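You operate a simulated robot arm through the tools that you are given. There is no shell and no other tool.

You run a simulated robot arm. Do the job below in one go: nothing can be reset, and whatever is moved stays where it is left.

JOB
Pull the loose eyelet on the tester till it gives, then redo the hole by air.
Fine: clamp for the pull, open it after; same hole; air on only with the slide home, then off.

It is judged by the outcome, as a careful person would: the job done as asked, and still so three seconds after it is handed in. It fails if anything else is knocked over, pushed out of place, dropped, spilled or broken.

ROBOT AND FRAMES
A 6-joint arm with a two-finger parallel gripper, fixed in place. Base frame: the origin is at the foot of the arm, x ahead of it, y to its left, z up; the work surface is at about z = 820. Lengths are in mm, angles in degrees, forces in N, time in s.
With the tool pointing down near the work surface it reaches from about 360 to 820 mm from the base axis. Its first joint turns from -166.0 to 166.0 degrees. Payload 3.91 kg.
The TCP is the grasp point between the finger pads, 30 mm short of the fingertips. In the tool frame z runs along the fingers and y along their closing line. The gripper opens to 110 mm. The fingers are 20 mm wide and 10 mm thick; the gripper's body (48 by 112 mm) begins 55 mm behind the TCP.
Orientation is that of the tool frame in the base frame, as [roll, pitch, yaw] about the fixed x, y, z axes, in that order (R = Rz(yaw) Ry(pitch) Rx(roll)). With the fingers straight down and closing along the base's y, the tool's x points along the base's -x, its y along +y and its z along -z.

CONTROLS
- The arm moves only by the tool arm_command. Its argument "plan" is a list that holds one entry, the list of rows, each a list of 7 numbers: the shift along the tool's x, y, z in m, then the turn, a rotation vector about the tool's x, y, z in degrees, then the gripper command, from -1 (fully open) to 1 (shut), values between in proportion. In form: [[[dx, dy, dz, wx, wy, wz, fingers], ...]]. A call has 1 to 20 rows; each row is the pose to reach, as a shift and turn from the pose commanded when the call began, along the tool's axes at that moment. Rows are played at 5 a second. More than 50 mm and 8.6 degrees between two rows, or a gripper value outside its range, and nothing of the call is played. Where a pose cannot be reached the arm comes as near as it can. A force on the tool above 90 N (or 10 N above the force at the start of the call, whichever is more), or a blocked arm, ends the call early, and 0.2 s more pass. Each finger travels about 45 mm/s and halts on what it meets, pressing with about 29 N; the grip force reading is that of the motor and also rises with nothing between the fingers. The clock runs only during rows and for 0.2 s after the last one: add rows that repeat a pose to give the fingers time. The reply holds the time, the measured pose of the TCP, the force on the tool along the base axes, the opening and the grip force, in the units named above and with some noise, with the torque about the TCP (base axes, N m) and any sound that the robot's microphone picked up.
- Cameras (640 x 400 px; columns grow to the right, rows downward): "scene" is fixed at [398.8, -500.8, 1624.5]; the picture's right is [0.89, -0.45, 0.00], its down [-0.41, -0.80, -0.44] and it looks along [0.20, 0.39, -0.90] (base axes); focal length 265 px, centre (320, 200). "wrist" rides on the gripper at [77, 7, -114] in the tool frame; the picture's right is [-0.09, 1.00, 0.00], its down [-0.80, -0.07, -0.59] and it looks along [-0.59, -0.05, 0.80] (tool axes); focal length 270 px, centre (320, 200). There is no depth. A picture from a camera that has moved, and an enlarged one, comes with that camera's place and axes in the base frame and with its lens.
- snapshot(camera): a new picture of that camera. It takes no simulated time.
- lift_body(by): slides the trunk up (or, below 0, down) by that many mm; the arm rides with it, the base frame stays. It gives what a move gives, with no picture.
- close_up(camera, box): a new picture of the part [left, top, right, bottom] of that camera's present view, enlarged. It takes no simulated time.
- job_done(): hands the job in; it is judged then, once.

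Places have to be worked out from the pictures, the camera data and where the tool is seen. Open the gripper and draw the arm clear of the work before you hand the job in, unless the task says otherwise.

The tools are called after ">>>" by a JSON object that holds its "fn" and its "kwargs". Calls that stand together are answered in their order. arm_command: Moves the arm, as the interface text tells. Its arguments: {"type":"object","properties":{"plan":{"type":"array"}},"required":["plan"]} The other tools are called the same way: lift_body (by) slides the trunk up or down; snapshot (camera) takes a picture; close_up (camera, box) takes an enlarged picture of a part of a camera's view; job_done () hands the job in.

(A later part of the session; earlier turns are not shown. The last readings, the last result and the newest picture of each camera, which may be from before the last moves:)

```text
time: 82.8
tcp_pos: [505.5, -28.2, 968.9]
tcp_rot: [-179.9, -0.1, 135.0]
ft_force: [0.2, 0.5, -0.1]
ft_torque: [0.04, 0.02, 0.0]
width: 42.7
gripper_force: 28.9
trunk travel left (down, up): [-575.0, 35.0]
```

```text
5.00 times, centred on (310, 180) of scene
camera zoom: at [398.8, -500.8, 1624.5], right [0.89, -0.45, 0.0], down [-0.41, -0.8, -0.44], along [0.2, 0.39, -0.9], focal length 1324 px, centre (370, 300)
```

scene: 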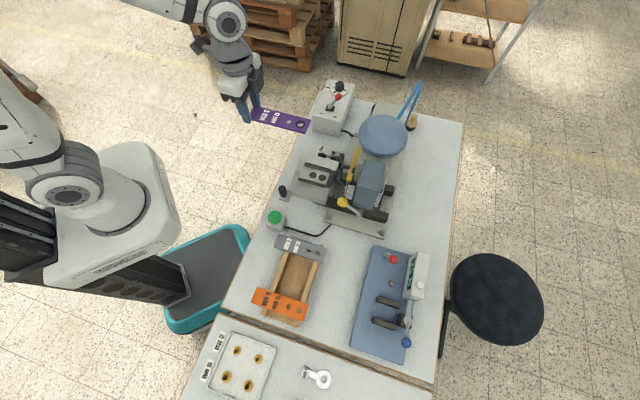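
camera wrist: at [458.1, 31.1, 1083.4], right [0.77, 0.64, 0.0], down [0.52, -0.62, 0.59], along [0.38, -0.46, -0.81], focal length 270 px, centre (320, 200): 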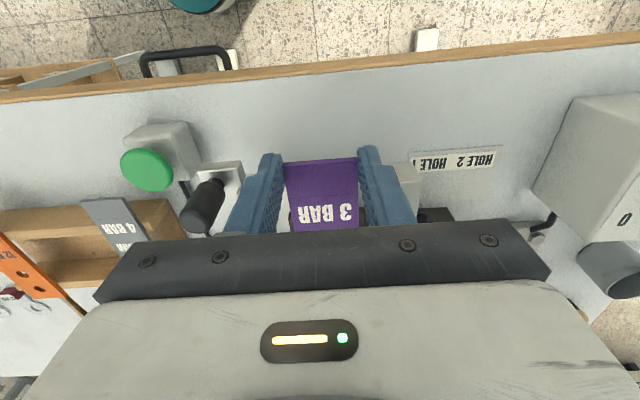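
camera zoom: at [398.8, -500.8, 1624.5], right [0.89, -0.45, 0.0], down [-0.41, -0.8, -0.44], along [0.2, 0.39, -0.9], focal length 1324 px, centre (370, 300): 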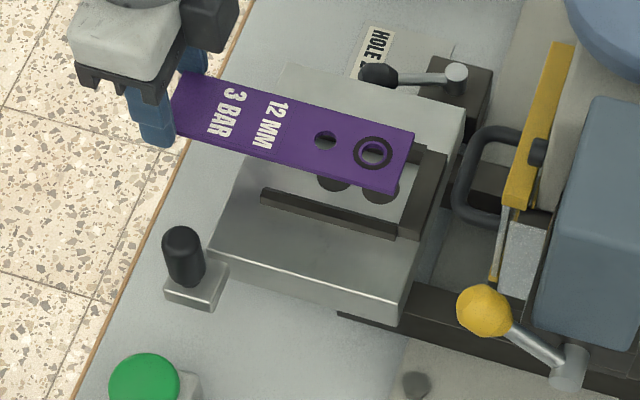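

Strip is above the nest. I lower to z≈943 and compare again.

>>> {"fn": "arm_command", "kwargs": {"plan": [[[0, 0, 0.01, 0, 0, 0, 1], [0, 0, 0.02, 0, 0, 0, 1], [0, 0, 0.026, 0, 0, 0, 1], [0, 0, 0.026, 0, 0, 0, 1]]]}}

>>> {"fn": "close_up", "kwargs": {"camera": "scene", "box": [290, 150, 350, 210]}}

>>> {"fn": "close_up", "kwargs": {"camera": "wrist", "box": [220, 140, 440, 240]}}

```text
time: 83.8
tcp_pos: [505.9, -27.2, 943.3]
tcp_rot: [180.0, -0.1, 135.0]
ft_force: [0.3, -0.2, 0.4]
ft_torque: [0.05, 0.02, 0.01]
width: 42.6
gripper_force: 28.9
trunk travel left (down, up): [-575.0, 35.0]
```

```text
6.67 times, centred on (320, 180) of scene
camera zoom: at [398.8, -500.8, 1624.5], right [0.89, -0.45, 0.0], down [-0.41, -0.8, -0.44], along [0.2, 0.39, -0.9], focal length 1766 px, centre (320, 333)
```

zoom: 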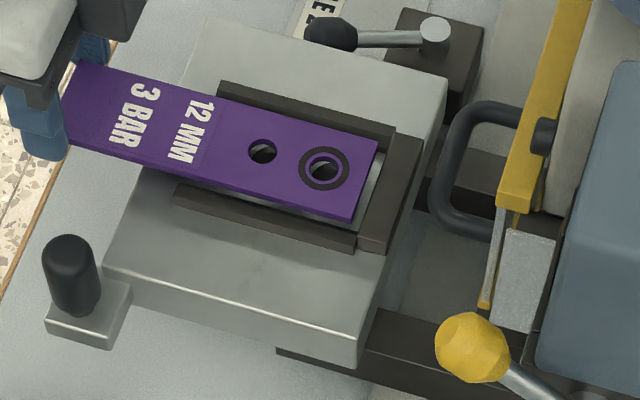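

```text
2.91 times, centred on (330, 190) of wrist
camera zoom: at [458.0, 30.7, 1057.6], right [0.77, 0.64, 0.0], down [0.52, -0.62, 0.59], along [0.38, -0.46, -0.81], focal length 786 px, centre (291, 229)
```

zoom: 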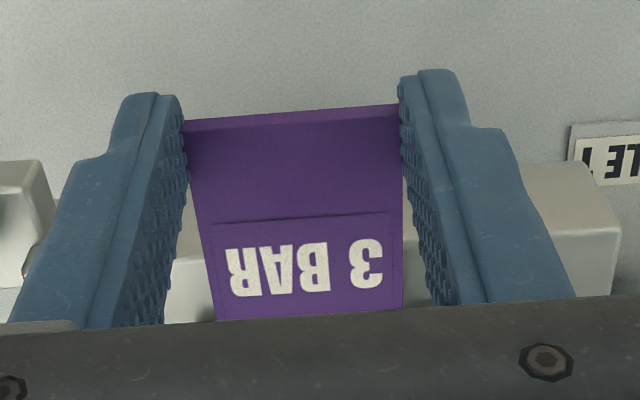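

Strip is laterally centred over the nest (within ~1 mm) and about 5 mm short of the back stop. I lower it to z≈930 gently.

>>> {"fn": "arm_command", "kwargs": {"plan": [[[0, 0, 0.004, 0, 0, 0, 1], [0, 0, 0.008, 0, 0, 0, 1], [0, 0, 0.011, 0, 0, 0, 1], [0, 0, 0.013, 0, 0, 0, 1], [0, 0, 0.013, 0, 0, 0, 1]]]}}

>>> {"fn": "close_up", "kwargs": {"camera": "scene", "box": [290, 150, 350, 210]}}

```text
time: 85.0
tcp_pos: [506.6, -27.8, 930.9]
tcp_rot: [-180.0, 0.0, 135.0]
ft_force: [3.6, 3.0, 13.6]
ft_torque: [-0.44, -0.65, 0.21]
width: 42.6
gripper_force: 29.0
trunk travel left (down, up): [-575.0, 35.0]
```

```text
6.67 times, centred on (320, 180) of scene
camera zoom: at [398.8, -500.8, 1624.5], right [0.89, -0.45, 0.0], down [-0.41, -0.8, -0.44], along [0.2, 0.39, -0.9], focal length 1766 px, centre (320, 333)
```

zoom: 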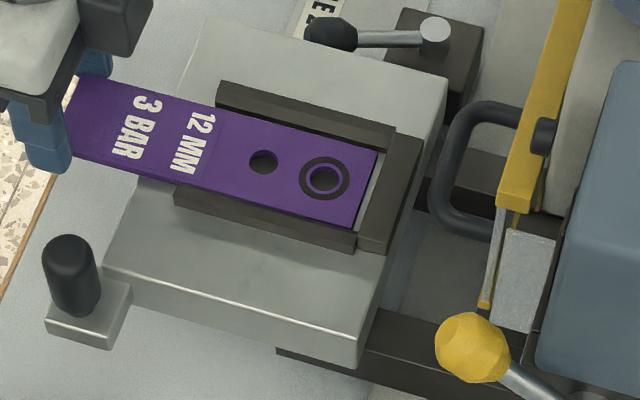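

Contact with ~14 N up and a sideways push toward +e1: the wrist-camera estimates put the nest centre at ≈341, i.e. 2.5 mm further. I lift 6 mm, shift sideways, and lower again.

>>> {"fn": "arm_command", "kwargs": {"plan": [[[0, 0, -0.005, 0, 0, 0, 1], [0, 0.0015, -0.006, 0, 0, 0, 1], [0, 0.0027, -0.006, 0, 0, 0, 1], [0, 0.0027, -0.002, 0, 0, 0, 1], [0, 0.0027, 0.0, 0, 0, 0, 1], [0, 0.0027, 0.0, 0, 0, 0, 1]]]}}

>>> {"fn": "close_up", "kwargs": {"camera": "scene", "box": [290, 150, 350, 210]}}

```text
time: 86.4
tcp_pos: [509.0, -26.1, 931.9]
tcp_rot: [180.0, -0.1, 135.0]
ft_force: [0.1, -0.1, 13.9]
ft_torque: [-0.43, -0.43, 0.05]
width: 42.5
gripper_force: 28.8
trunk travel left (down, up): [-575.0, 35.0]
```

```text
6.67 times, centred on (320, 180) of scene
camera zoom: at [398.8, -500.8, 1624.5], right [0.89, -0.45, 0.0], down [-0.41, -0.8, -0.44], along [0.2, 0.39, -0.9], focal length 1766 px, centre (320, 333)
```

zoom: 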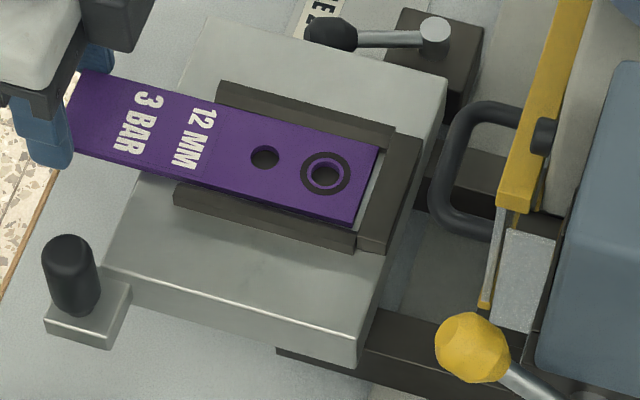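

Lateral force is gone and the reaction sits at the plate's front edge. I zoom in closely to see whether the strip is down between the rails.

>>> {"fn": "close_up", "kwargs": {"camera": "scene", "box": [300, 160, 340, 195]}}

>>> {"fn": "close_up", "kwargs": {"camera": "wrist", "box": [240, 160, 420, 240]}}

```text
11.43 times, centred on (320, 178) of scene
camera zoom: at [398.8, -500.8, 1624.5], right [0.89, -0.45, 0.0], down [-0.41, -0.8, -0.44], along [0.2, 0.39, -0.9], focal length 3027 px, centre (320, 457)
```

zoom: 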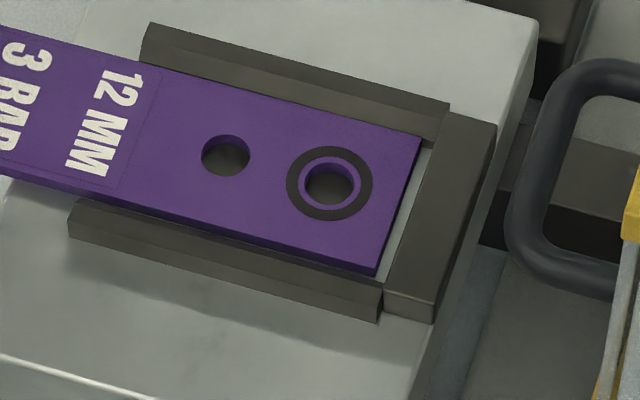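

```text
3.56 times, centred on (330, 200) of wrist
camera zoom: at [459.5, 33.1, 1045.5], right [0.77, 0.64, 0.0], down [0.52, -0.62, 0.59], along [0.38, -0.46, -0.8], focal length 961 px, centre (284, 200)
```

zoom: 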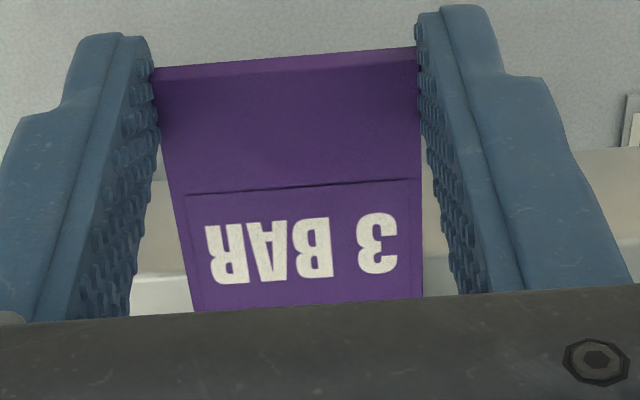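

The strip lies flat in the nest with ~5 mm gap to the back stop. I ease the downward press slightly and slide it forward to the back stop.

>>> {"fn": "arm_command", "kwargs": {"plan": [[[0, 0, -0.001, 0, 0, 0, 1], [-0.003, 0, -0.001, 0, 0, 0, 1], [-0.005, 0, -0.001, 0, 0, 0, 1], [-0.007, 0, -0.001, 0, 0, 0, 1], [-0.0085, 0, -0.001, 0, 0, 0, 1], [-0.0085, 0, -0.001, 0, 0, 0, 1]]]}}

>>> {"fn": "close_up", "kwargs": {"camera": "scene", "box": [300, 160, 340, 195]}}

```text
time: 87.8
tcp_pos: [513.7, -31.4, 930.9]
tcp_rot: [-179.8, 0.0, 135.0]
ft_force: [-6.2, 8.1, 2.4]
ft_torque: [0.23, 0.17, 0.03]
width: 42.6
gripper_force: 28.9
trunk travel left (down, up): [-575.0, 35.0]
```

```text
11.43 times, centred on (320, 178) of scene
camera zoom: at [398.8, -500.8, 1624.5], right [0.89, -0.45, 0.0], down [-0.41, -0.8, -0.44], along [0.2, 0.39, -0.9], focal length 3027 px, centre (320, 457)
```

zoom: 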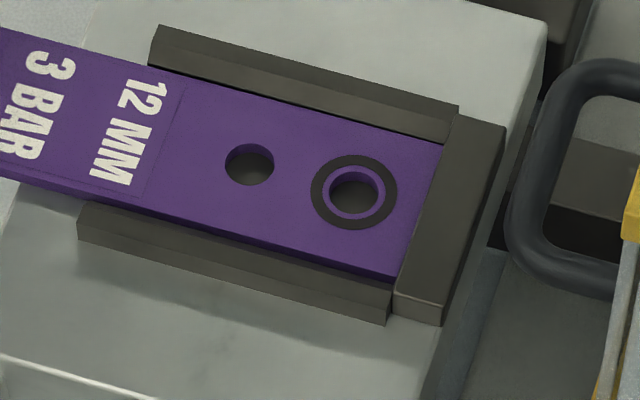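

The strip is against the back stop with light force and lies flat. I release it and rise straight up.

>>> {"fn": "arm_command", "kwargs": {"plan": [[[0, 0, 0, 0, 0, 0, 0.22], [0, 0, 0, 0, 0, 0, 0.0], [0, 0, 0, 0, 0, 0, -0.1], [0, 0, 0, 0, 0, 0, -0.1], [0, 0, -0.02, 0, 0, 0, -0.1], [0, 0, -0.05, 0, 0, 0, -0.1], [0, 0, -0.09, 0, 0, 0, -0.1], [0, 0, -0.09, 0, 0, 0, -0.1]]]}}

>>> {"fn": "snapshot", "kwargs": {"camera": "wrist"}}

>>> {"fn": "close_up", "kwargs": {"camera": "scene", "box": [270, 140, 370, 220]}}

```text
time: 89.6
tcp_pos: [514.7, -32.6, 1020.3]
tcp_rot: [-179.9, -0.1, 135.1]
ft_force: [0.6, -0.1, 0.3]
ft_torque: [0.0, 0.01, -0.03]
width: 60.6
gripper_force: 0.2
trunk travel left (down, up): [-575.0, 35.0]
```

```text
taken
camera wrist: at [466.4, 27.0, 1135.0], right [0.77, 0.64, 0.0], down [0.52, -0.62, 0.59], along [0.38, -0.46, -0.81], focal length 270 px, centre (320, 200)
```

wrist: 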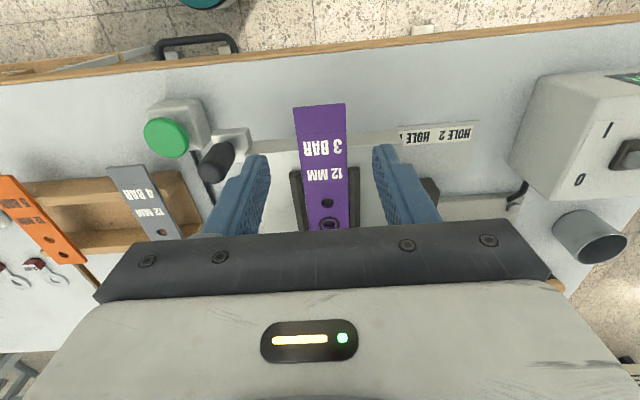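

```text
5.00 times, centred on (320, 180) of scene
camera zoom: at [398.8, -500.8, 1624.5], right [0.89, -0.45, 0.0], down [-0.41, -0.8, -0.44], along [0.2, 0.39, -0.9], focal length 1324 px, centre (320, 300)
```

zoom: 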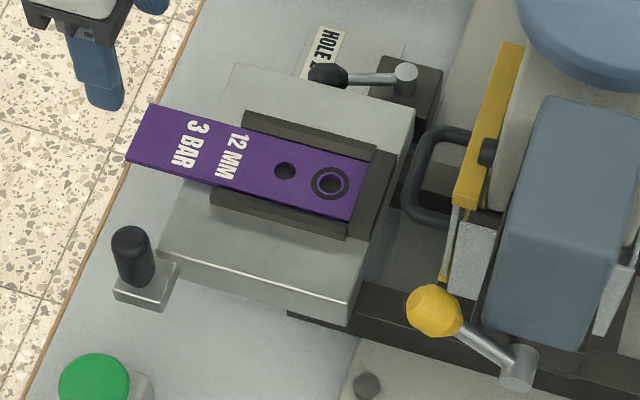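

The strip sits in the nest. Before moving the slide I want to see the die behind the clear guard, so I tilt the wrist up here for a front view.

>>> {"fn": "arm_command", "kwargs": {"plan": [[[0, 0, -0.005, 0, -8, 0, -0.5], [0, 0, -0.01, 0, -16, 0, -0.9], [0, 0, -0.015, 0, -24, 0, -1], [0, 0, -0.02, 0, -32, 0, -1], [0, 0, -0.02, 0, -40, 0, -1], [0, 0, -0.02, 0, -46, 0, -1], [0, 0, -0.02, 0, -46, 0, -1]]]}}

>>> {"fn": "snapshot", "kwargs": {"camera": "wrist"}}

>>> {"fn": "close_up", "kwargs": {"camera": "wrist", "box": [260, 60, 400, 190]}}

```text
time: 91.2
tcp_pos: [515.6, -32.5, 1040.6]
tcp_rot: [-179.8, 45.9, 135.1]
ft_force: [0.4, 0.1, -0.1]
ft_torque: [-0.03, 0.01, 0.02]
width: 109.9
gripper_force: 0.0
trunk travel left (down, up): [-575.0, 35.0]
```

```text
taken
camera wrist: at [424.4, 68.4, 1065.4], right [0.75, 0.66, 0.06], down [0.04, -0.14, 0.99], along [0.66, -0.74, -0.13], focal length 270 px, centre (320, 200)
```

wrist: 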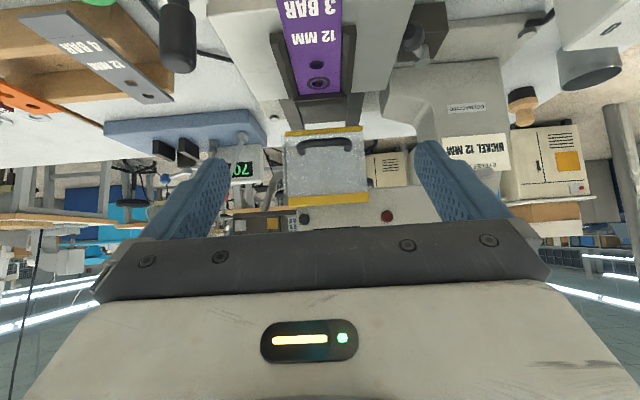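

```text
3.08 times, centred on (330, 125) of wrist
camera zoom: at [424.4, 68.4, 1065.4], right [0.75, 0.66, 0.06], down [0.04, -0.14, 0.99], along [0.66, -0.74, -0.13], focal length 832 px, centre (289, 431)
```

zoom: 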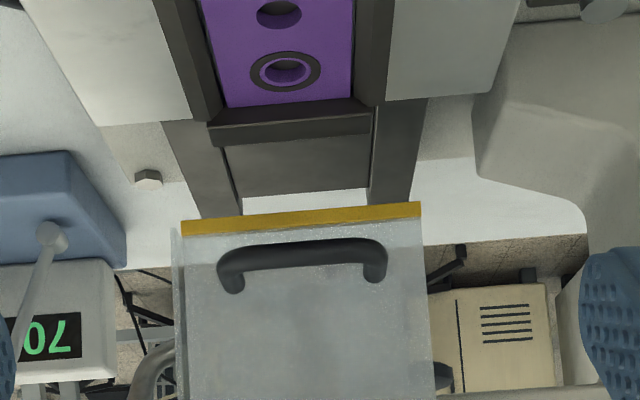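

The guard is frosted so the die isn't visible from here. I go with the slide: close the fingers, reduce tilt to 20°, and move behind the slide's black handle.

>>> {"fn": "arm_command", "kwargs": {"plan": [[[0.011, -0.0223, -0.0006, 0, 6.5, 0, -0.5], [0.0221, -0.0446, -0.0013, 0, 13, 0, 0.2], [0.0332, -0.0669, -0.0019, 0, 19.5, 0, 1], [0.0442, -0.0892, -0.0025, 0, 26, 0, 1], [0.0442, -0.0892, -0.0025, 0, 26, 0, 1], [0.0442, -0.0892, -0.0025, 0, 26, 0, 1]]]}}

>>> {"fn": "snapshot", "kwargs": {"camera": "wrist"}}

>>> {"fn": "close_up", "kwargs": {"camera": "scene", "box": [240, 120, 360, 220]}}

```text
time: 92.6
tcp_pos: [428.2, -71.3, 1010.6]
tcp_rot: [-179.8, 19.9, 135.1]
ft_force: [0.6, -0.1, 1.0]
ft_torque: [-0.02, 0.0, 0.02]
width: 0.1
gripper_force: 11.4
trunk travel left (down, up): [-575.0, 35.0]
```

```text
taken
camera wrist: at [355.5, 11.6, 1093.1], right [0.76, 0.65, 0.03], down [0.34, -0.44, 0.83], along [0.55, -0.62, -0.55], focal length 270 px, centre (320, 200)
```

wrist: 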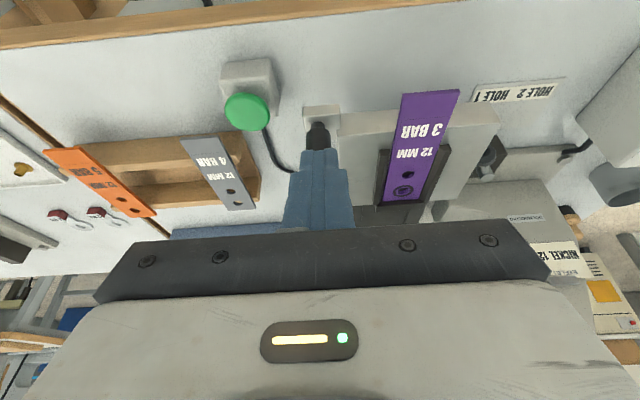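

```text
4.00 times, centred on (300, 170) of scene
camera zoom: at [398.8, -500.8, 1624.5], right [0.89, -0.45, 0.0], down [-0.41, -0.8, -0.44], along [0.2, 0.39, -0.9], focal length 1060 px, centre (400, 320)
```

zoom: 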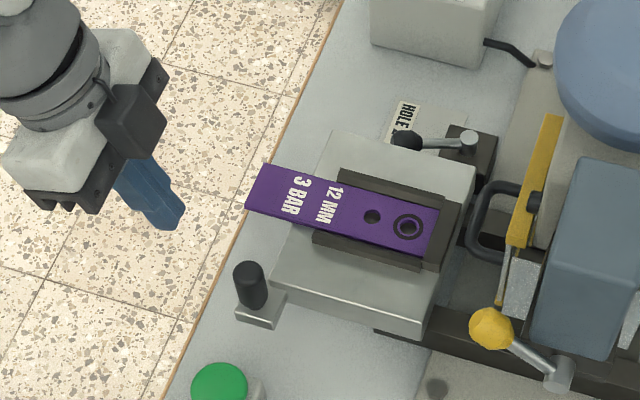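

The fingers line up with the black handle (≈(470,-117), z 882–943). I lower behind it and nudge 3 mm sideways to centre.

>>> {"fn": "arm_command", "kwargs": {"plan": [[[0.0083, -0.001, 0.0227, 0, 0, 0, 1], [0.0165, -0.002, 0.0455, 0, 0, 0, 1], [0.0248, -0.003, 0.0682, 0, 0, 0, 1], [0.0248, -0.003, 0.0682, 0, 0, 0, 1]]]}}

>>> {"fn": "close_up", "kwargs": {"camera": "scene", "box": [240, 120, 360, 220]}}

>>> {"fn": "snapshot", "kwargs": {"camera": "wrist"}}

```text
time: 93.6
tcp_pos: [427.9, -74.7, 938.2]
tcp_rot: [-179.9, 19.9, 135.0]
ft_force: [0.1, 0.6, -0.2]
ft_torque: [0.01, -0.01, -0.04]
width: 0.1
gripper_force: 28.4
trunk travel left (down, up): [-575.0, 35.0]
```

```text
4.00 times, centred on (300, 170) of scene
camera zoom: at [398.8, -500.8, 1624.5], right [0.89, -0.45, 0.0], down [-0.41, -0.8, -0.44], along [0.2, 0.39, -0.9], focal length 1060 px, centre (400, 320)
```

zoom: 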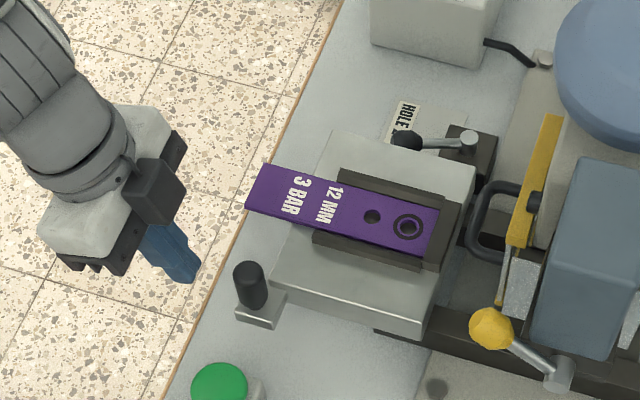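

```text
taken
camera wrist: at [353.2, 9.0, 1020.5], right [0.76, 0.65, 0.03], down [0.34, -0.44, 0.83], along [0.55, -0.62, -0.55], focal length 270 px, centre (320, 200)
```

wrist: 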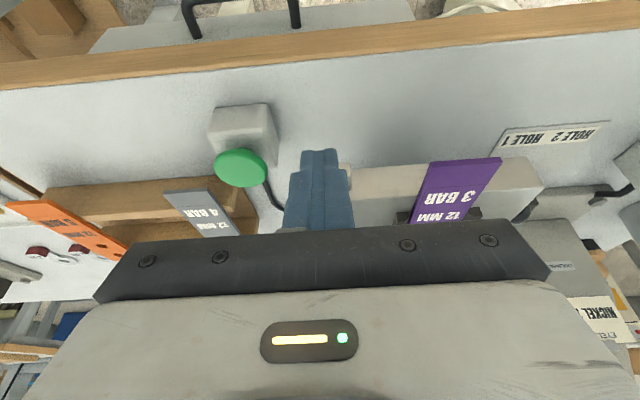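

Clear and lined up behind the handle. I push forward along the slide axis for the first part of the travel.

>>> {"fn": "arm_command", "kwargs": {"plan": [[[-0.0094, 0, 0.0034, 0, 0, 0, 1], [-0.0188, 0, 0.0068, 0, 0, 0, 1], [-0.0282, 0, 0.0103, 0, 0, 0, 1], [-0.0357, 0, 0.013, 0, 0, 0, 1], [-0.0432, 0, 0.0157, 0, 0, 0, 1], [-0.0507, 0, 0.0185, 0, 0, 0, 1], [-0.0583, 0, 0.0212, 0, 0, 0, 1], [-0.0658, 0, 0.0239, 0, 0, 0, 1], [-0.0658, 0, 0.0239, 0, 0, 0, 1]]]}}

>>> {"fn": "close_up", "kwargs": {"camera": "scene", "box": [240, 120, 380, 230]}}

```text
time: 95.6
tcp_pos: [476.3, -124.0, 937.6]
tcp_rot: [-179.8, 19.9, 134.9]
ft_force: [0.0, 1.0, 0.0]
ft_torque: [0.01, 0.01, 0.03]
width: 0.0
gripper_force: 29.0
trunk travel left (down, up): [-575.0, 35.0]
```

```text
3.64 times, centred on (310, 175) of scene
camera zoom: at [398.8, -500.8, 1624.5], right [0.89, -0.45, 0.0], down [-0.41, -0.8, -0.44], along [0.2, 0.39, -0.9], focal length 963 px, centre (356, 291)
```

zoom: 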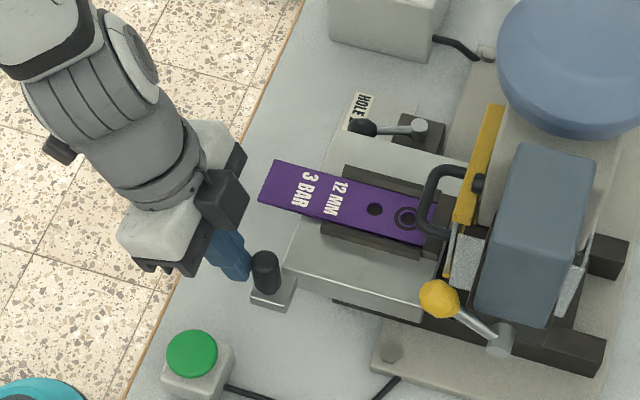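

The slide moves freely. I continue pushing another 70 mm, watching the force.

>>> {"fn": "arm_command", "kwargs": {"plan": [[[-0.0085, 0, 0.0031, 0, 0, 0, 1], [-0.0169, 0, 0.0062, 0, 0, 0, 1], [-0.0254, 0, 0.0092, 0, 0, 0, 1], [-0.0338, 0, 0.0123, 0, 0, 0, 1], [-0.0423, 0, 0.0154, 0, 0, 0, 1], [-0.0507, 0, 0.0185, 0, 0, 0, 1], [-0.0592, 0, 0.0215, 0, 0, 0, 1], [-0.0658, 0, 0.0239, 0, 0, 0, 1], [-0.0658, 0, 0.0239, 0, 0, 0, 1]]]}}

>>> {"fn": "close_up", "kwargs": {"camera": "scene", "box": [240, 120, 400, 250]}}

```text
time: 97.6
tcp_pos: [526.0, -173.3, 937.9]
tcp_rot: [-179.9, 19.9, 134.9]
ft_force: [-0.4, 0.3, -1.2]
ft_torque: [0.02, 0.03, -0.02]
width: 0.1
gripper_force: 29.0
trunk travel left (down, up): [-575.0, 35.0]
```

```text
3.08 times, centred on (320, 185) of scene
camera zoom: at [398.8, -500.8, 1624.5], right [0.89, -0.45, 0.0], down [-0.41, -0.8, -0.44], along [0.2, 0.39, -0.9], focal length 815 px, centre (320, 246)
```

zoom: 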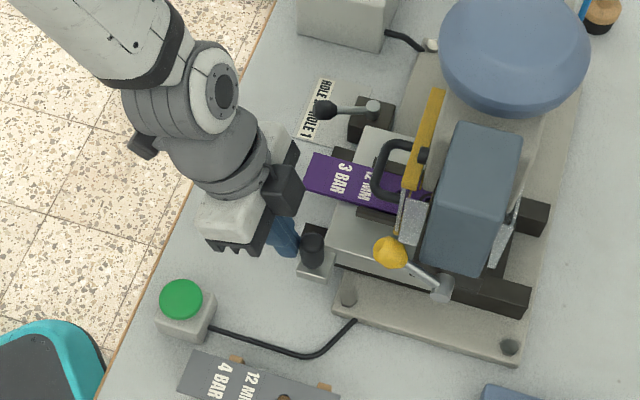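

About 109 mm of slide travel so far with no resistance. I continue in finer steps to find the stop.

>>> {"fn": "arm_command", "kwargs": {"plan": [[[-0.0056, 0, 0.0021, 0, 0, 0, 1], [-0.0113, 0, 0.0041, 0, 0, 0, 1], [-0.0169, 0, 0.0062, 0, 0, 0, 1], [-0.0226, 0, 0.0082, 0, 0, 0, 1], [-0.0282, 0, 0.0103, 0, 0, 0, 1], [-0.0338, 0, 0.0123, 0, 0, 0, 1], [-0.0376, 0, 0.0137, 0, 0, 0, 1], [-0.0376, 0, 0.0137, 0, 0, 0, 1]]]}}

>>> {"fn": "close_up", "kwargs": {"camera": "scene", "box": [240, 120, 400, 250]}}

```text
time: 99.4
tcp_pos: [546.6, -195.9, 938.0]
tcp_rot: [-179.6, 19.7, 135.2]
ft_force: [-31.6, 49.8, -2.9]
ft_torque: [1.7, 0.38, 0.21]
width: 0.0
gripper_force: 29.0
trunk travel left (down, up): [-575.0, 35.0]
```

```text
3.08 times, centred on (320, 185) of scene
camera zoom: at [398.8, -500.8, 1624.5], right [0.89, -0.45, 0.0], down [-0.41, -0.8, -0.44], along [0.2, 0.39, -0.9], focal length 815 px, centre (320, 246)
```

zoom: 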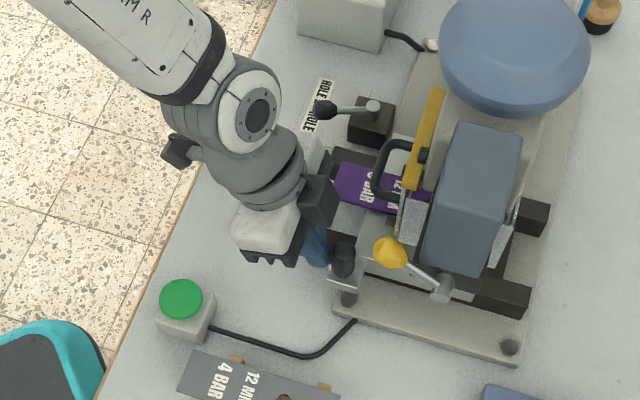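

The slide hit a firm stop at ≈140 mm travel, which puts the end hole at a≈652, matching the guard/dome centre (≈647). I back the fingers off and rise to inspect.

>>> {"fn": "arm_command", "kwargs": {"plan": [[[0.0094, 0, -0.0034, 0, 0, 0, 1], [0.0235, 0, -0.0086, 0, 0, 0, 1], [0.047, 0, -0.0171, 0, 0, 0, 1], [0.06, 0, -0.05, 0, 0, 0, 1], [0.07, 0, -0.09, 0, 0, 0, 1], [0.07, 0, -0.09, 0, 0, 0, 1]]]}}

>>> {"fn": "snapshot", "kwargs": {"camera": "wrist"}}

>>> {"fn": "close_up", "kwargs": {"camera": "scene", "box": [270, 120, 400, 250]}}

```text
time: 100.8
tcp_pos: [486.9, -133.3, 999.9]
tcp_rot: [-179.8, 19.9, 135.1]
ft_force: [0.7, 0.2, 0.3]
ft_torque: [0.0, 0.0, 0.02]
width: 0.0
gripper_force: 29.2
trunk travel left (down, up): [-575.0, 35.0]
```

```text
taken
camera wrist: at [413.1, -49.9, 1081.6], right [0.76, 0.65, 0.03], down [0.34, -0.44, 0.83], along [0.55, -0.63, -0.55], focal length 270 px, centre (320, 200)
```

wrist: 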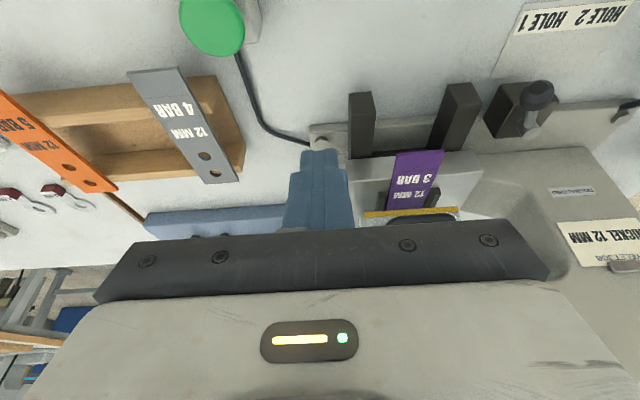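

```text
3.08 times, centred on (335, 185) of scene
camera zoom: at [398.8, -500.8, 1624.5], right [0.89, -0.45, 0.0], down [-0.41, -0.8, -0.44], along [0.2, 0.39, -0.9], focal length 815 px, centre (274, 246)
```

zoom: 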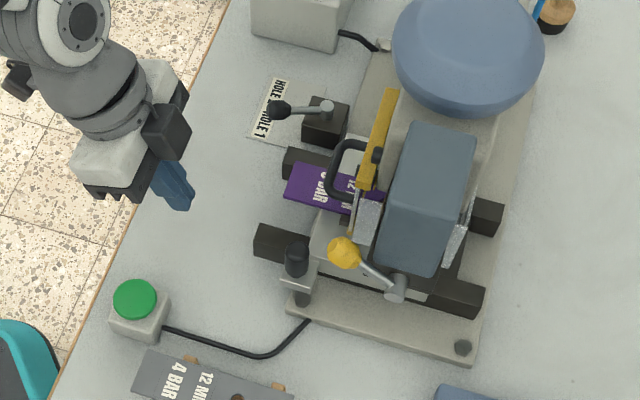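

Slide is home with the strip under the guard. I raise the tool and look at the press panel from the front to see counters/lamps.

>>> {"fn": "arm_command", "kwargs": {"plan": [[[-0.005, 0.02, -0.035, 0, -6.5, 0, 1], [-0.01, 0.04, -0.07, 0, -13, 0, 1], [-0.015, 0.06, -0.105, 0, -19.5, 0, 1], [-0.02, 0.08, -0.14, 0, -26, 0, 1], [-0.02, 0.08, -0.14, 0, -26, 0, 1]]]}}

>>> {"fn": "snapshot", "kwargs": {"camera": "wrist"}}

>>> {"fn": "close_up", "kwargs": {"camera": "wrist", "box": [220, 60, 440, 230]}}

```text
time: 102.0
tcp_pos: [521.4, -55.4, 1138.6]
tcp_rot: [-180.0, 45.9, 134.9]
ft_force: [0.1, -0.6, -0.1]
ft_torque: [0.0, -0.02, 0.03]
width: 0.1
gripper_force: 28.9
trunk travel left (down, up): [-575.0, 35.0]
```

```text
taken
camera wrist: at [431.0, 44.8, 1162.2], right [0.75, 0.66, 0.06], down [0.04, -0.14, 0.99], along [0.66, -0.74, -0.13], focal length 270 px, centre (320, 200)
```

wrist: 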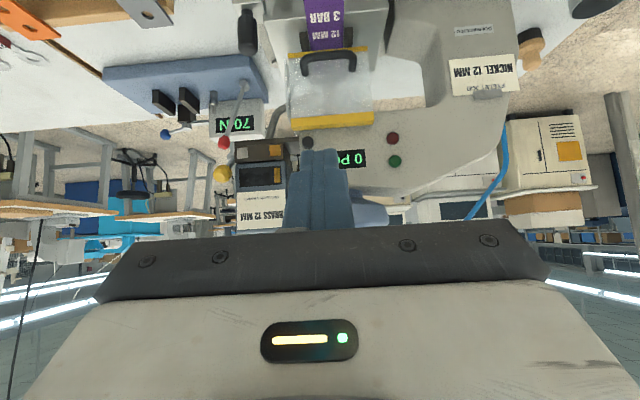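

```text
2.35 times, centred on (330, 145) of wrist
camera zoom: at [431.0, 44.8, 1162.2], right [0.75, 0.66, 0.06], down [0.04, -0.14, 0.99], along [0.66, -0.74, -0.13], focal length 636 px, centre (296, 329)
```

zoom: 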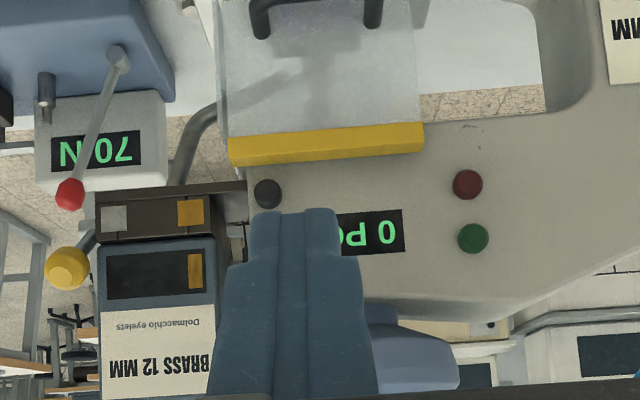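

Everything looks ready: slide home, air off, counter 0, dial at 3. I level the tool and move toward the air lever on the control box (lever pivot ≈(755,122,918), red knob ≈(773,102,970), leaning to 0).

>>> {"fn": "arm_command", "kwargs": {"plan": [[[0.01, 0.0134, 0.0037, 0, 7.67, 0, 0.5], [0.02, 0.0268, 0.0073, 0, 15.3, 0, 0.1], [0.03, 0.0402, 0.011, 0, 23, 0, 0.0], [0.04, 0.0536, 0.0147, 0, 30.7, 0, 0.0], [0.05, 0.067, 0.0183, 0, 38.3, 0, 0.0], [0.0602, 0.0806, 0.022, 0, 46, 0, 0.0], [0.0602, 0.0806, 0.022, 0, 46, 0, 0.0]]]}}

>>> {"fn": "snapshot", "kwargs": {"camera": "wrist"}}

```text
time: 103.6
tcp_pos: [560.2, 18.1, 1079.5]
tcp_rot: [-179.9, -0.2, 135.1]
ft_force: [0.9, -0.2, 0.4]
ft_torque: [-0.01, -0.02, 0.01]
width: 55.1
gripper_force: 0.0
trunk travel left (down, up): [-575.0, 35.0]
```

```text
taken
camera wrist: at [511.4, 78.1, 1194.2], right [0.77, 0.64, 0.0], down [0.52, -0.62, 0.59], along [0.38, -0.45, -0.81], focal length 270 px, centre (320, 200)
```

wrist: 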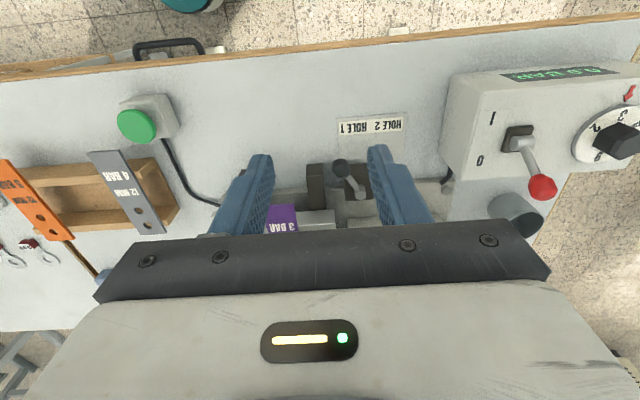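

The red knob is at ≈(776,104,970), leaning to "0". I move above it at z≈1030 with fingers 55 mm open.

>>> {"fn": "arm_command", "kwargs": {"plan": [[[-0.0153, 0.0356, 0.0082, 0, 0, 0, 0], [-0.0306, 0.0712, 0.0163, 0, 0, 0, 0], [-0.046, 0.1068, 0.0245, 0, 0, 0, 0], [-0.0613, 0.1423, 0.0327, 0, 0, 0, 0], [-0.0766, 0.1779, 0.0408, 0, 0, 0, 0], [-0.0919, 0.2135, 0.049, 0, 0, 0, 0], [-0.0919, 0.2135, 0.049, 0, 0, 0, 0]]]}}

>>> {"fn": "snapshot", "kwargs": {"camera": "wrist"}}

>>> {"fn": "close_up", "kwargs": {"camera": "scene", "box": [290, 60, 390, 150]}}

```text
time: 105.2
tcp_pos: [774.9, 103.0, 1028.3]
tcp_rot: [-179.8, -0.1, 135.0]
ft_force: [-0.2, -0.2, 0.5]
ft_torque: [0.03, 0.01, 0.01]
width: 54.9
gripper_force: 0.1
trunk travel left (down, up): [-575.0, 35.0]
```

```text
taken
camera wrist: at [726.5, 162.6, 1144.1], right [0.77, 0.64, 0.0], down [0.52, -0.62, 0.59], along [0.38, -0.46, -0.81], focal length 270 px, centre (320, 200)
```

wrist: 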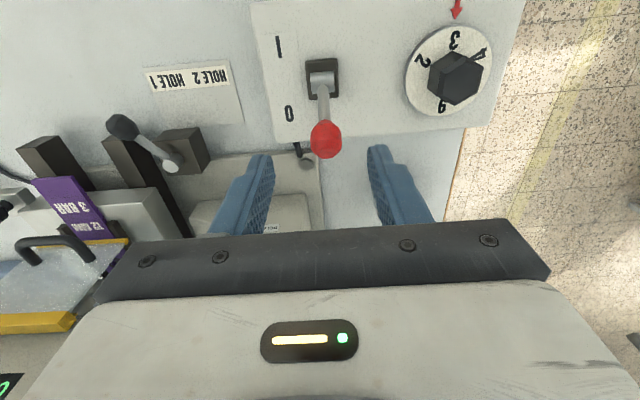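

```text
4.44 times, centred on (340, 105) of scene
camera zoom: at [398.8, -500.8, 1624.5], right [0.89, -0.45, 0.0], down [-0.41, -0.8, -0.44], along [0.2, 0.39, -0.9], focal length 1177 px, centre (231, 622)
```

zoom: 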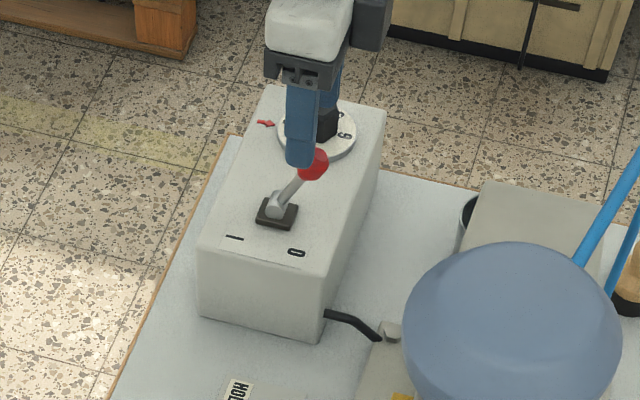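

The knob is about 4 mm to the +e1 side; I correct and descend so the pads surround it, then close gently.

>>> {"fn": "arm_command", "kwargs": {"plan": [[[0, 0.004, 0.02, 0, 0, 0, 0], [-0.001, 0.004, 0.04, 0, 0, 0, 0], [-0.001, 0.004, 0.054, 0, 0, 0, 0], [-0.001, 0.004, 0.054, 0, 0, 0, 0.3], [-0.001, 0.004, 0.054, 0, 0, 0, 0.6], [-0.001, 0.004, 0.054, 0, 0, 0, 1], [-0.001, 0.004, 0.054, 0, 0, 0, 1]]]}}

>>> {"fn": "snapshot", "kwargs": {"camera": "wrist"}}

>>> {"fn": "close_up", "kwargs": {"camera": "scene", "box": [290, 60, 390, 150]}}

```text
time: 106.8
tcp_pos: [778.1, 106.5, 975.7]
tcp_rot: [-179.8, -0.1, 135.1]
ft_force: [-5.2, -4.2, -2.0]
ft_torque: [-0.12, 0.01, 0.02]
width: 20.6
gripper_force: 45.3
trunk travel left (down, up): [-575.0, 35.0]
```

```text
taken
camera wrist: at [730.3, 164.8, 1089.5], right [0.77, 0.64, 0.0], down [0.52, -0.62, 0.59], along [0.38, -0.46, -0.81], focal length 270 px, centre (320, 200)
```

wrist: 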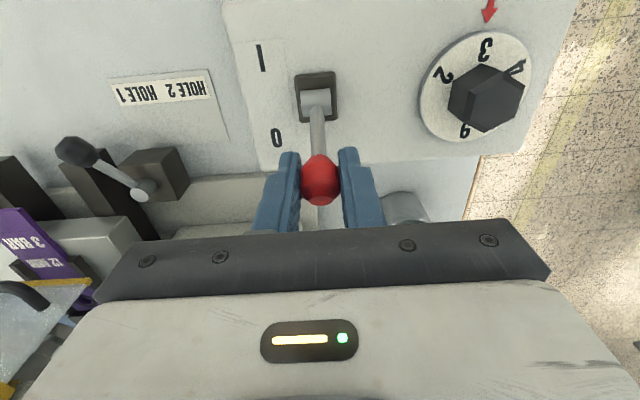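

```text
4.44 times, centred on (340, 105) of scene
camera zoom: at [398.8, -500.8, 1624.5], right [0.89, -0.45, 0.0], down [-0.41, -0.8, -0.44], along [0.2, 0.39, -0.9], focal length 1177 px, centre (231, 622)
```

zoom: 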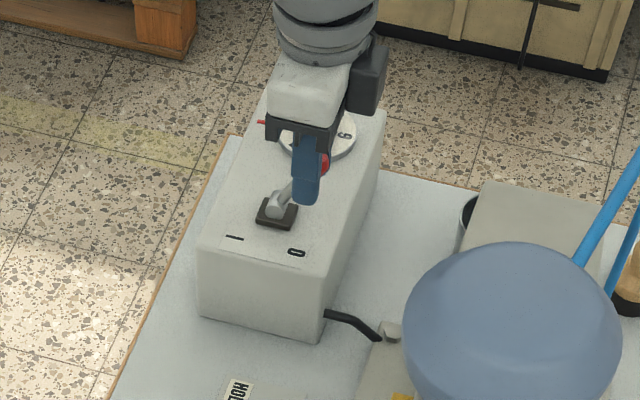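

The knob is held. I swing the lever along its arc from 0 over to I, now that the slide is home.

>>> {"fn": "arm_command", "kwargs": {"plan": [[[0.005, 0, -0.002, 0, 0, 0, 1], [0.01, 0, -0.0037, 0, 0, 0, 1], [0.0203, 0, -0.0055, 0, 0, 0, 1], [0.0307, 0, -0.0055, 0, 0, 0, 1], [0.041, 0, -0.0037, 0, 0, 0, 1], [0.0507, 0, -0.0001, 0, 0, 0, 1], [0.0507, 0, -0.0001, 0, 0, 0, 1]]]}}

>>> {"fn": "snapshot", "kwargs": {"camera": "wrist"}}

>>> {"fn": "close_up", "kwargs": {"camera": "scene", "box": [290, 60, 390, 150]}}

```text
time: 108.4
tcp_pos: [743.3, 142.1, 976.2]
tcp_rot: [-179.9, -0.3, 135.1]
ft_force: [0.3, 0.4, 0.0]
ft_torque: [0.02, 0.03, 0.0]
width: 0.3
gripper_force: 38.5
trunk travel left (down, up): [-575.0, 35.0]
```

```text
taken
camera wrist: at [695.5, 201.8, 1089.6], right [0.77, 0.64, 0.0], down [0.52, -0.62, 0.59], along [0.38, -0.46, -0.81], focal length 270 px, centre (320, 200)
```

wrist: 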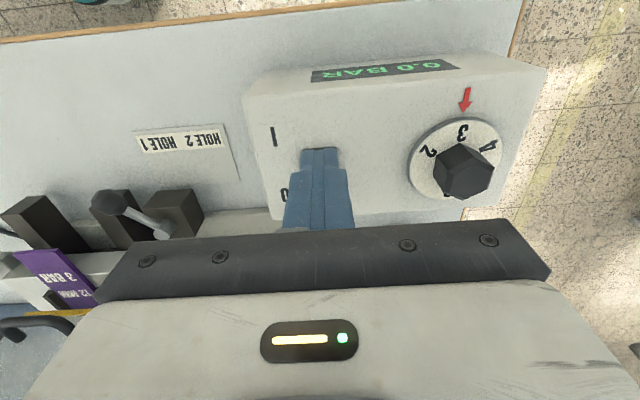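

```text
4.44 times, centred on (340, 105) of scene
camera zoom: at [398.8, -500.8, 1624.5], right [0.89, -0.45, 0.0], down [-0.41, -0.8, -0.44], along [0.2, 0.39, -0.9], focal length 1177 px, centre (231, 622)
```

zoom: 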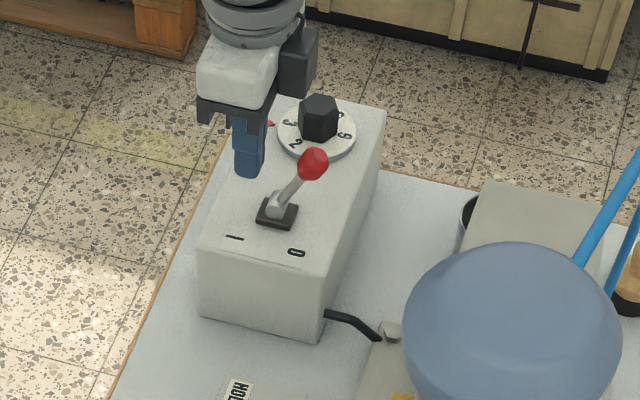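

The grip slipped off and the lever stayed at 0, so it needs a solid push. I go over the knob to its far side with closed fingers tilted 20°.

>>> {"fn": "arm_command", "kwargs": {"plan": [[[0, 0, -0.03, 0, 0, 0, 1], [0, 0, -0.059, 0, 0, 0, 1], [-0.02, 0, -0.059, 0, -7, 0, 1], [-0.045, 0, -0.059, 0, -14, 0, 1], [-0.0762, -0.001, -0.059, 0, -20, 0, 1], [-0.0762, -0.001, -0.059, 0, -20, 0, 1]]]}}

>>> {"fn": "snapshot", "kwargs": {"camera": "wrist"}}

>>> {"fn": "close_up", "kwargs": {"camera": "scene", "box": [290, 60, 390, 150]}}

```text
time: 109.8
tcp_pos: [796.7, 87.9, 1035.3]
tcp_rot: [180.0, 19.9, 135.0]
ft_force: [1.0, 0.0, -0.2]
ft_torque: [-0.02, -0.01, 0.0]
width: 0.1
gripper_force: 37.9
trunk travel left (down, up): [-575.0, 35.0]
```

```text
taken
camera wrist: at [724.1, 172.0, 1115.6], right [0.76, 0.65, 0.03], down [0.34, -0.44, 0.83], along [0.55, -0.63, -0.55], focal length 270 px, centre (320, 200)
```

wrist: 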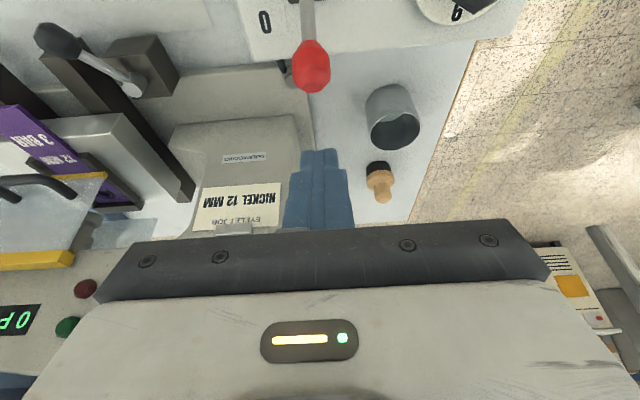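

```text
4.44 times, centred on (340, 105) of scene
camera zoom: at [398.8, -500.8, 1624.5], right [0.89, -0.45, 0.0], down [-0.41, -0.8, -0.44], along [0.2, 0.39, -0.9], focal length 1177 px, centre (231, 622)
```

zoom: 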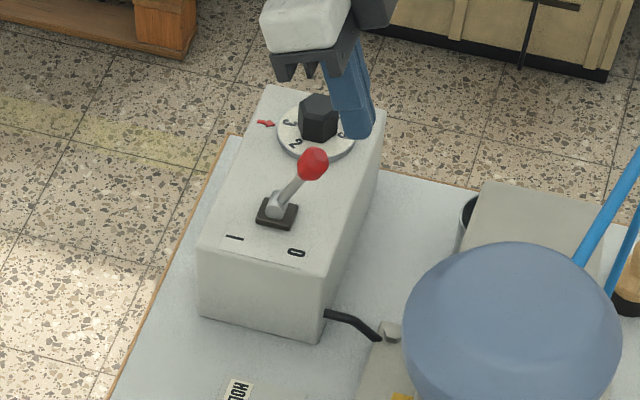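

The fingers are beyond the knob. I descend to its height and push back toward "I" along the arc.

>>> {"fn": "arm_command", "kwargs": {"plan": [[[0.0086, 0, 0.0235, 0, 0, 0, 1], [0.0171, 0, 0.047, 0, 0, 0, 1], [0.0265, 0, 0.0436, 0, 0, 0, 1], [0.034, 0, 0.0408, 0, 0, 0, 1], [0.0415, 0, 0.0381, 0, 0, 0, 1], [0.049, 0, 0.0354, 0, 0, 0, 1], [0.0566, 0, 0.0326, 0, 0, 0, 1], [0.0641, 0, 0.0299, 0, 0, 0, 1], [0.0641, 0, 0.0299, 0, 0, 0, 1]]]}}

>>> {"fn": "snapshot", "kwargs": {"camera": "wrist"}}

>>> {"fn": "close_up", "kwargs": {"camera": "scene", "box": [290, 60, 390, 150]}}

```text
time: 111.8
tcp_pos: [761.1, 123.3, 983.2]
tcp_rot: [-179.9, 19.9, 134.9]
ft_force: [0.5, -0.4, -0.4]
ft_torque: [0.01, 0.0, 0.02]
width: 0.1
gripper_force: 37.4
trunk travel left (down, up): [-575.0, 35.0]
```

```text
taken
camera wrist: at [688.6, 207.2, 1065.5], right [0.76, 0.65, 0.03], down [0.34, -0.44, 0.83], along [0.55, -0.62, -0.55], focal length 270 px, centre (320, 200)
```

wrist: 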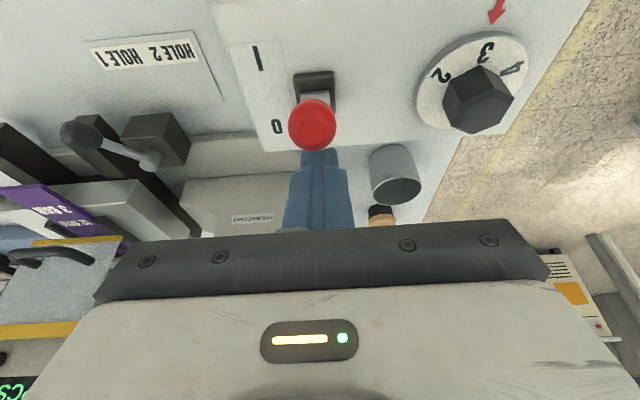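

```text
4.44 times, centred on (340, 105) of scene
camera zoom: at [398.8, -500.8, 1624.5], right [0.89, -0.45, 0.0], down [-0.41, -0.8, -0.44], along [0.2, 0.39, -0.9], focal length 1177 px, centre (231, 622)
```

zoom: 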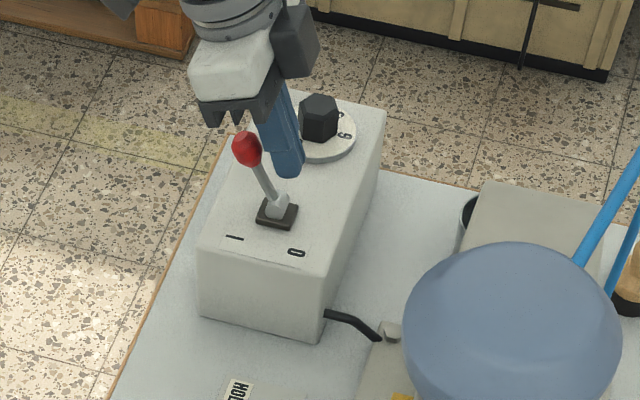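

The lever has flipped to I. I rise clear and read the pressure display.

>>> {"fn": "arm_command", "kwargs": {"plan": [[[-0.011, 0, -0.0264, 0, 0, 0, 1], [-0.0205, 0, -0.0564, 0, 0, 0, 1], [-0.01, 0, -0.066, 0, 7, 0, 1], [0.01, 0, -0.07, 0, 14, 0, 1], [0.03, 0, -0.07, 0, 20, 0, 1], [0.06, 0, -0.07, 0, 20, 0, 1], [0.06, 0, -0.07, 0, 20, 0, 1]]]}}

>>> {"fn": "snapshot", "kwargs": {"camera": "wrist"}}

>>> {"fn": "close_up", "kwargs": {"camera": "scene", "box": [290, 60, 430, 230]}}

```text
time: 113.4
tcp_pos: [704.6, 180.5, 1030.8]
tcp_rot: [-179.9, -0.2, 135.0]
ft_force: [0.1, 0.1, 0.3]
ft_torque: [-0.01, 0.01, -0.01]
width: 0.2
gripper_force: 37.7
trunk travel left (down, up): [-575.0, 35.0]
```

```text
taken
camera wrist: at [656.2, 239.2, 1144.6], right [0.77, 0.64, 0.0], down [0.52, -0.62, 0.59], along [0.38, -0.46, -0.81], focal length 270 px, centre (320, 200)
```

wrist: 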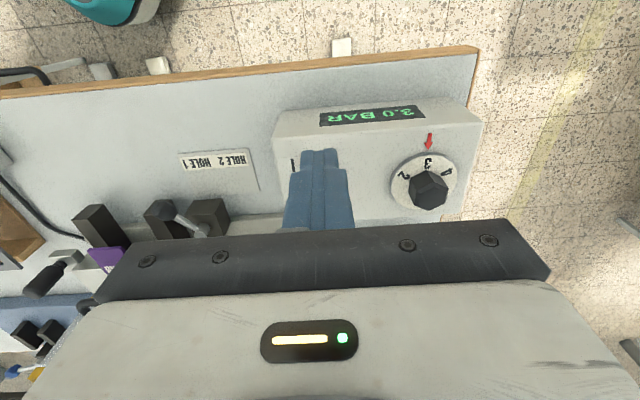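

```text
2.35 times, centred on (360, 145) of scene
camera zoom: at [398.8, -500.8, 1624.5], right [0.89, -0.45, 0.0], down [-0.41, -0.8, -0.44], along [0.2, 0.39, -0.9], focal length 623 px, centre (226, 329)
```

zoom: 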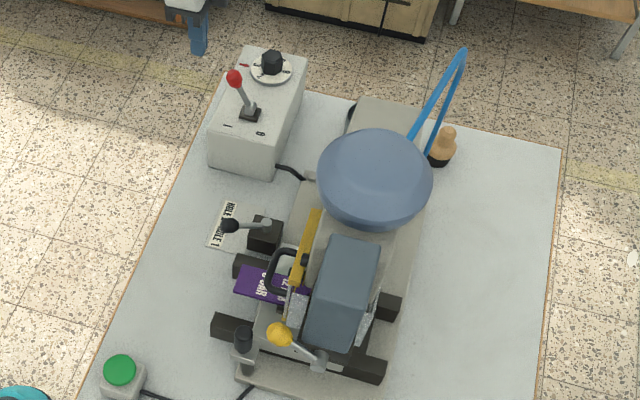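

The display reads 3.0 BAR with the slide still home. I go to the green start button, located at ≈(418,-164, top z≈872), travelling along the operator side.

>>> {"fn": "arm_command", "kwargs": {"plan": [[[-0.004, -0.0446, 0, 0, 0, 0, 1], [-0.0081, -0.0892, 0, 0, 0, 0, 1], [-0.0121, -0.1339, 0, 0, 0, 0, 1], [-0.0162, -0.1785, 0, 0, 0, 0, 1], [-0.0202, -0.2231, 0, 0, 0, 0, 1], [-0.0242, -0.2677, 0, 0, 0, 0, 1], [-0.0283, -0.3123, 0, 0, 0, 0, 1], [-0.0323, -0.357, 0.01, 0, 0, 0, 1], [-0.0364, -0.4016, 0.04, 0, 0, 0, 1], [-0.0404, -0.4462, 0.08, 0, 0, 0, 1], [-0.0404, -0.4462, 0.08, 0, 0, 0, 1]]]}}

>>> {"fn": "snapshot", "kwargs": {"camera": "wrist"}}

>>> {"fn": "close_up", "kwargs": {"camera": "scene", "box": [230, 150, 350, 260]}}

```text
refused: row 9 steps farther than a row can; nothing moved
```

```text
taken
camera wrist: at [656.2, 239.2, 1144.6], right [0.77, 0.64, 0.0], down [0.52, -0.62, 0.59], along [0.38, -0.46, -0.81], focal length 270 px, centre (320, 200)
```

wrist: 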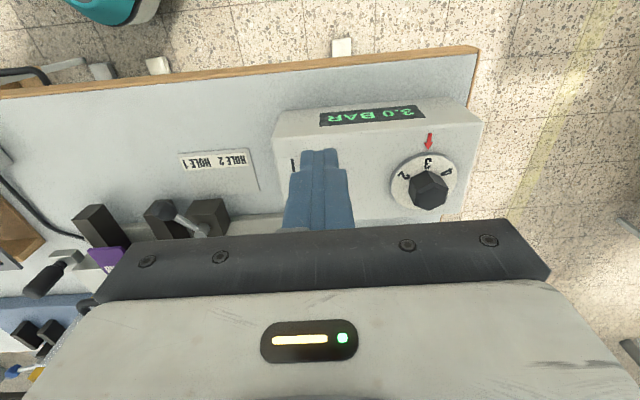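

```text
3.64 times, centred on (290, 205) of scene
camera zoom: at [398.8, -500.8, 1624.5], right [0.89, -0.45, 0.0], down [-0.41, -0.8, -0.44], along [0.2, 0.39, -0.9], focal length 963 px, centre (429, 182)
```

zoom: 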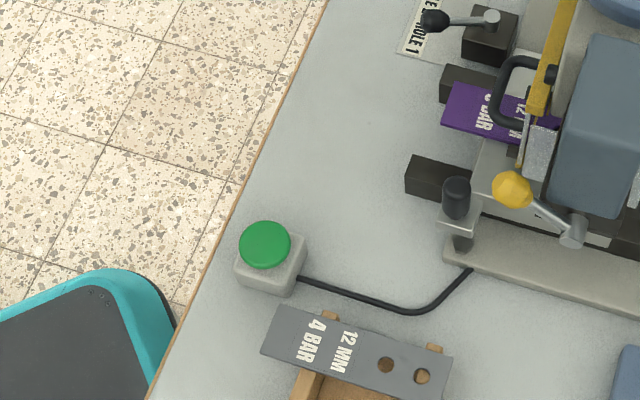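

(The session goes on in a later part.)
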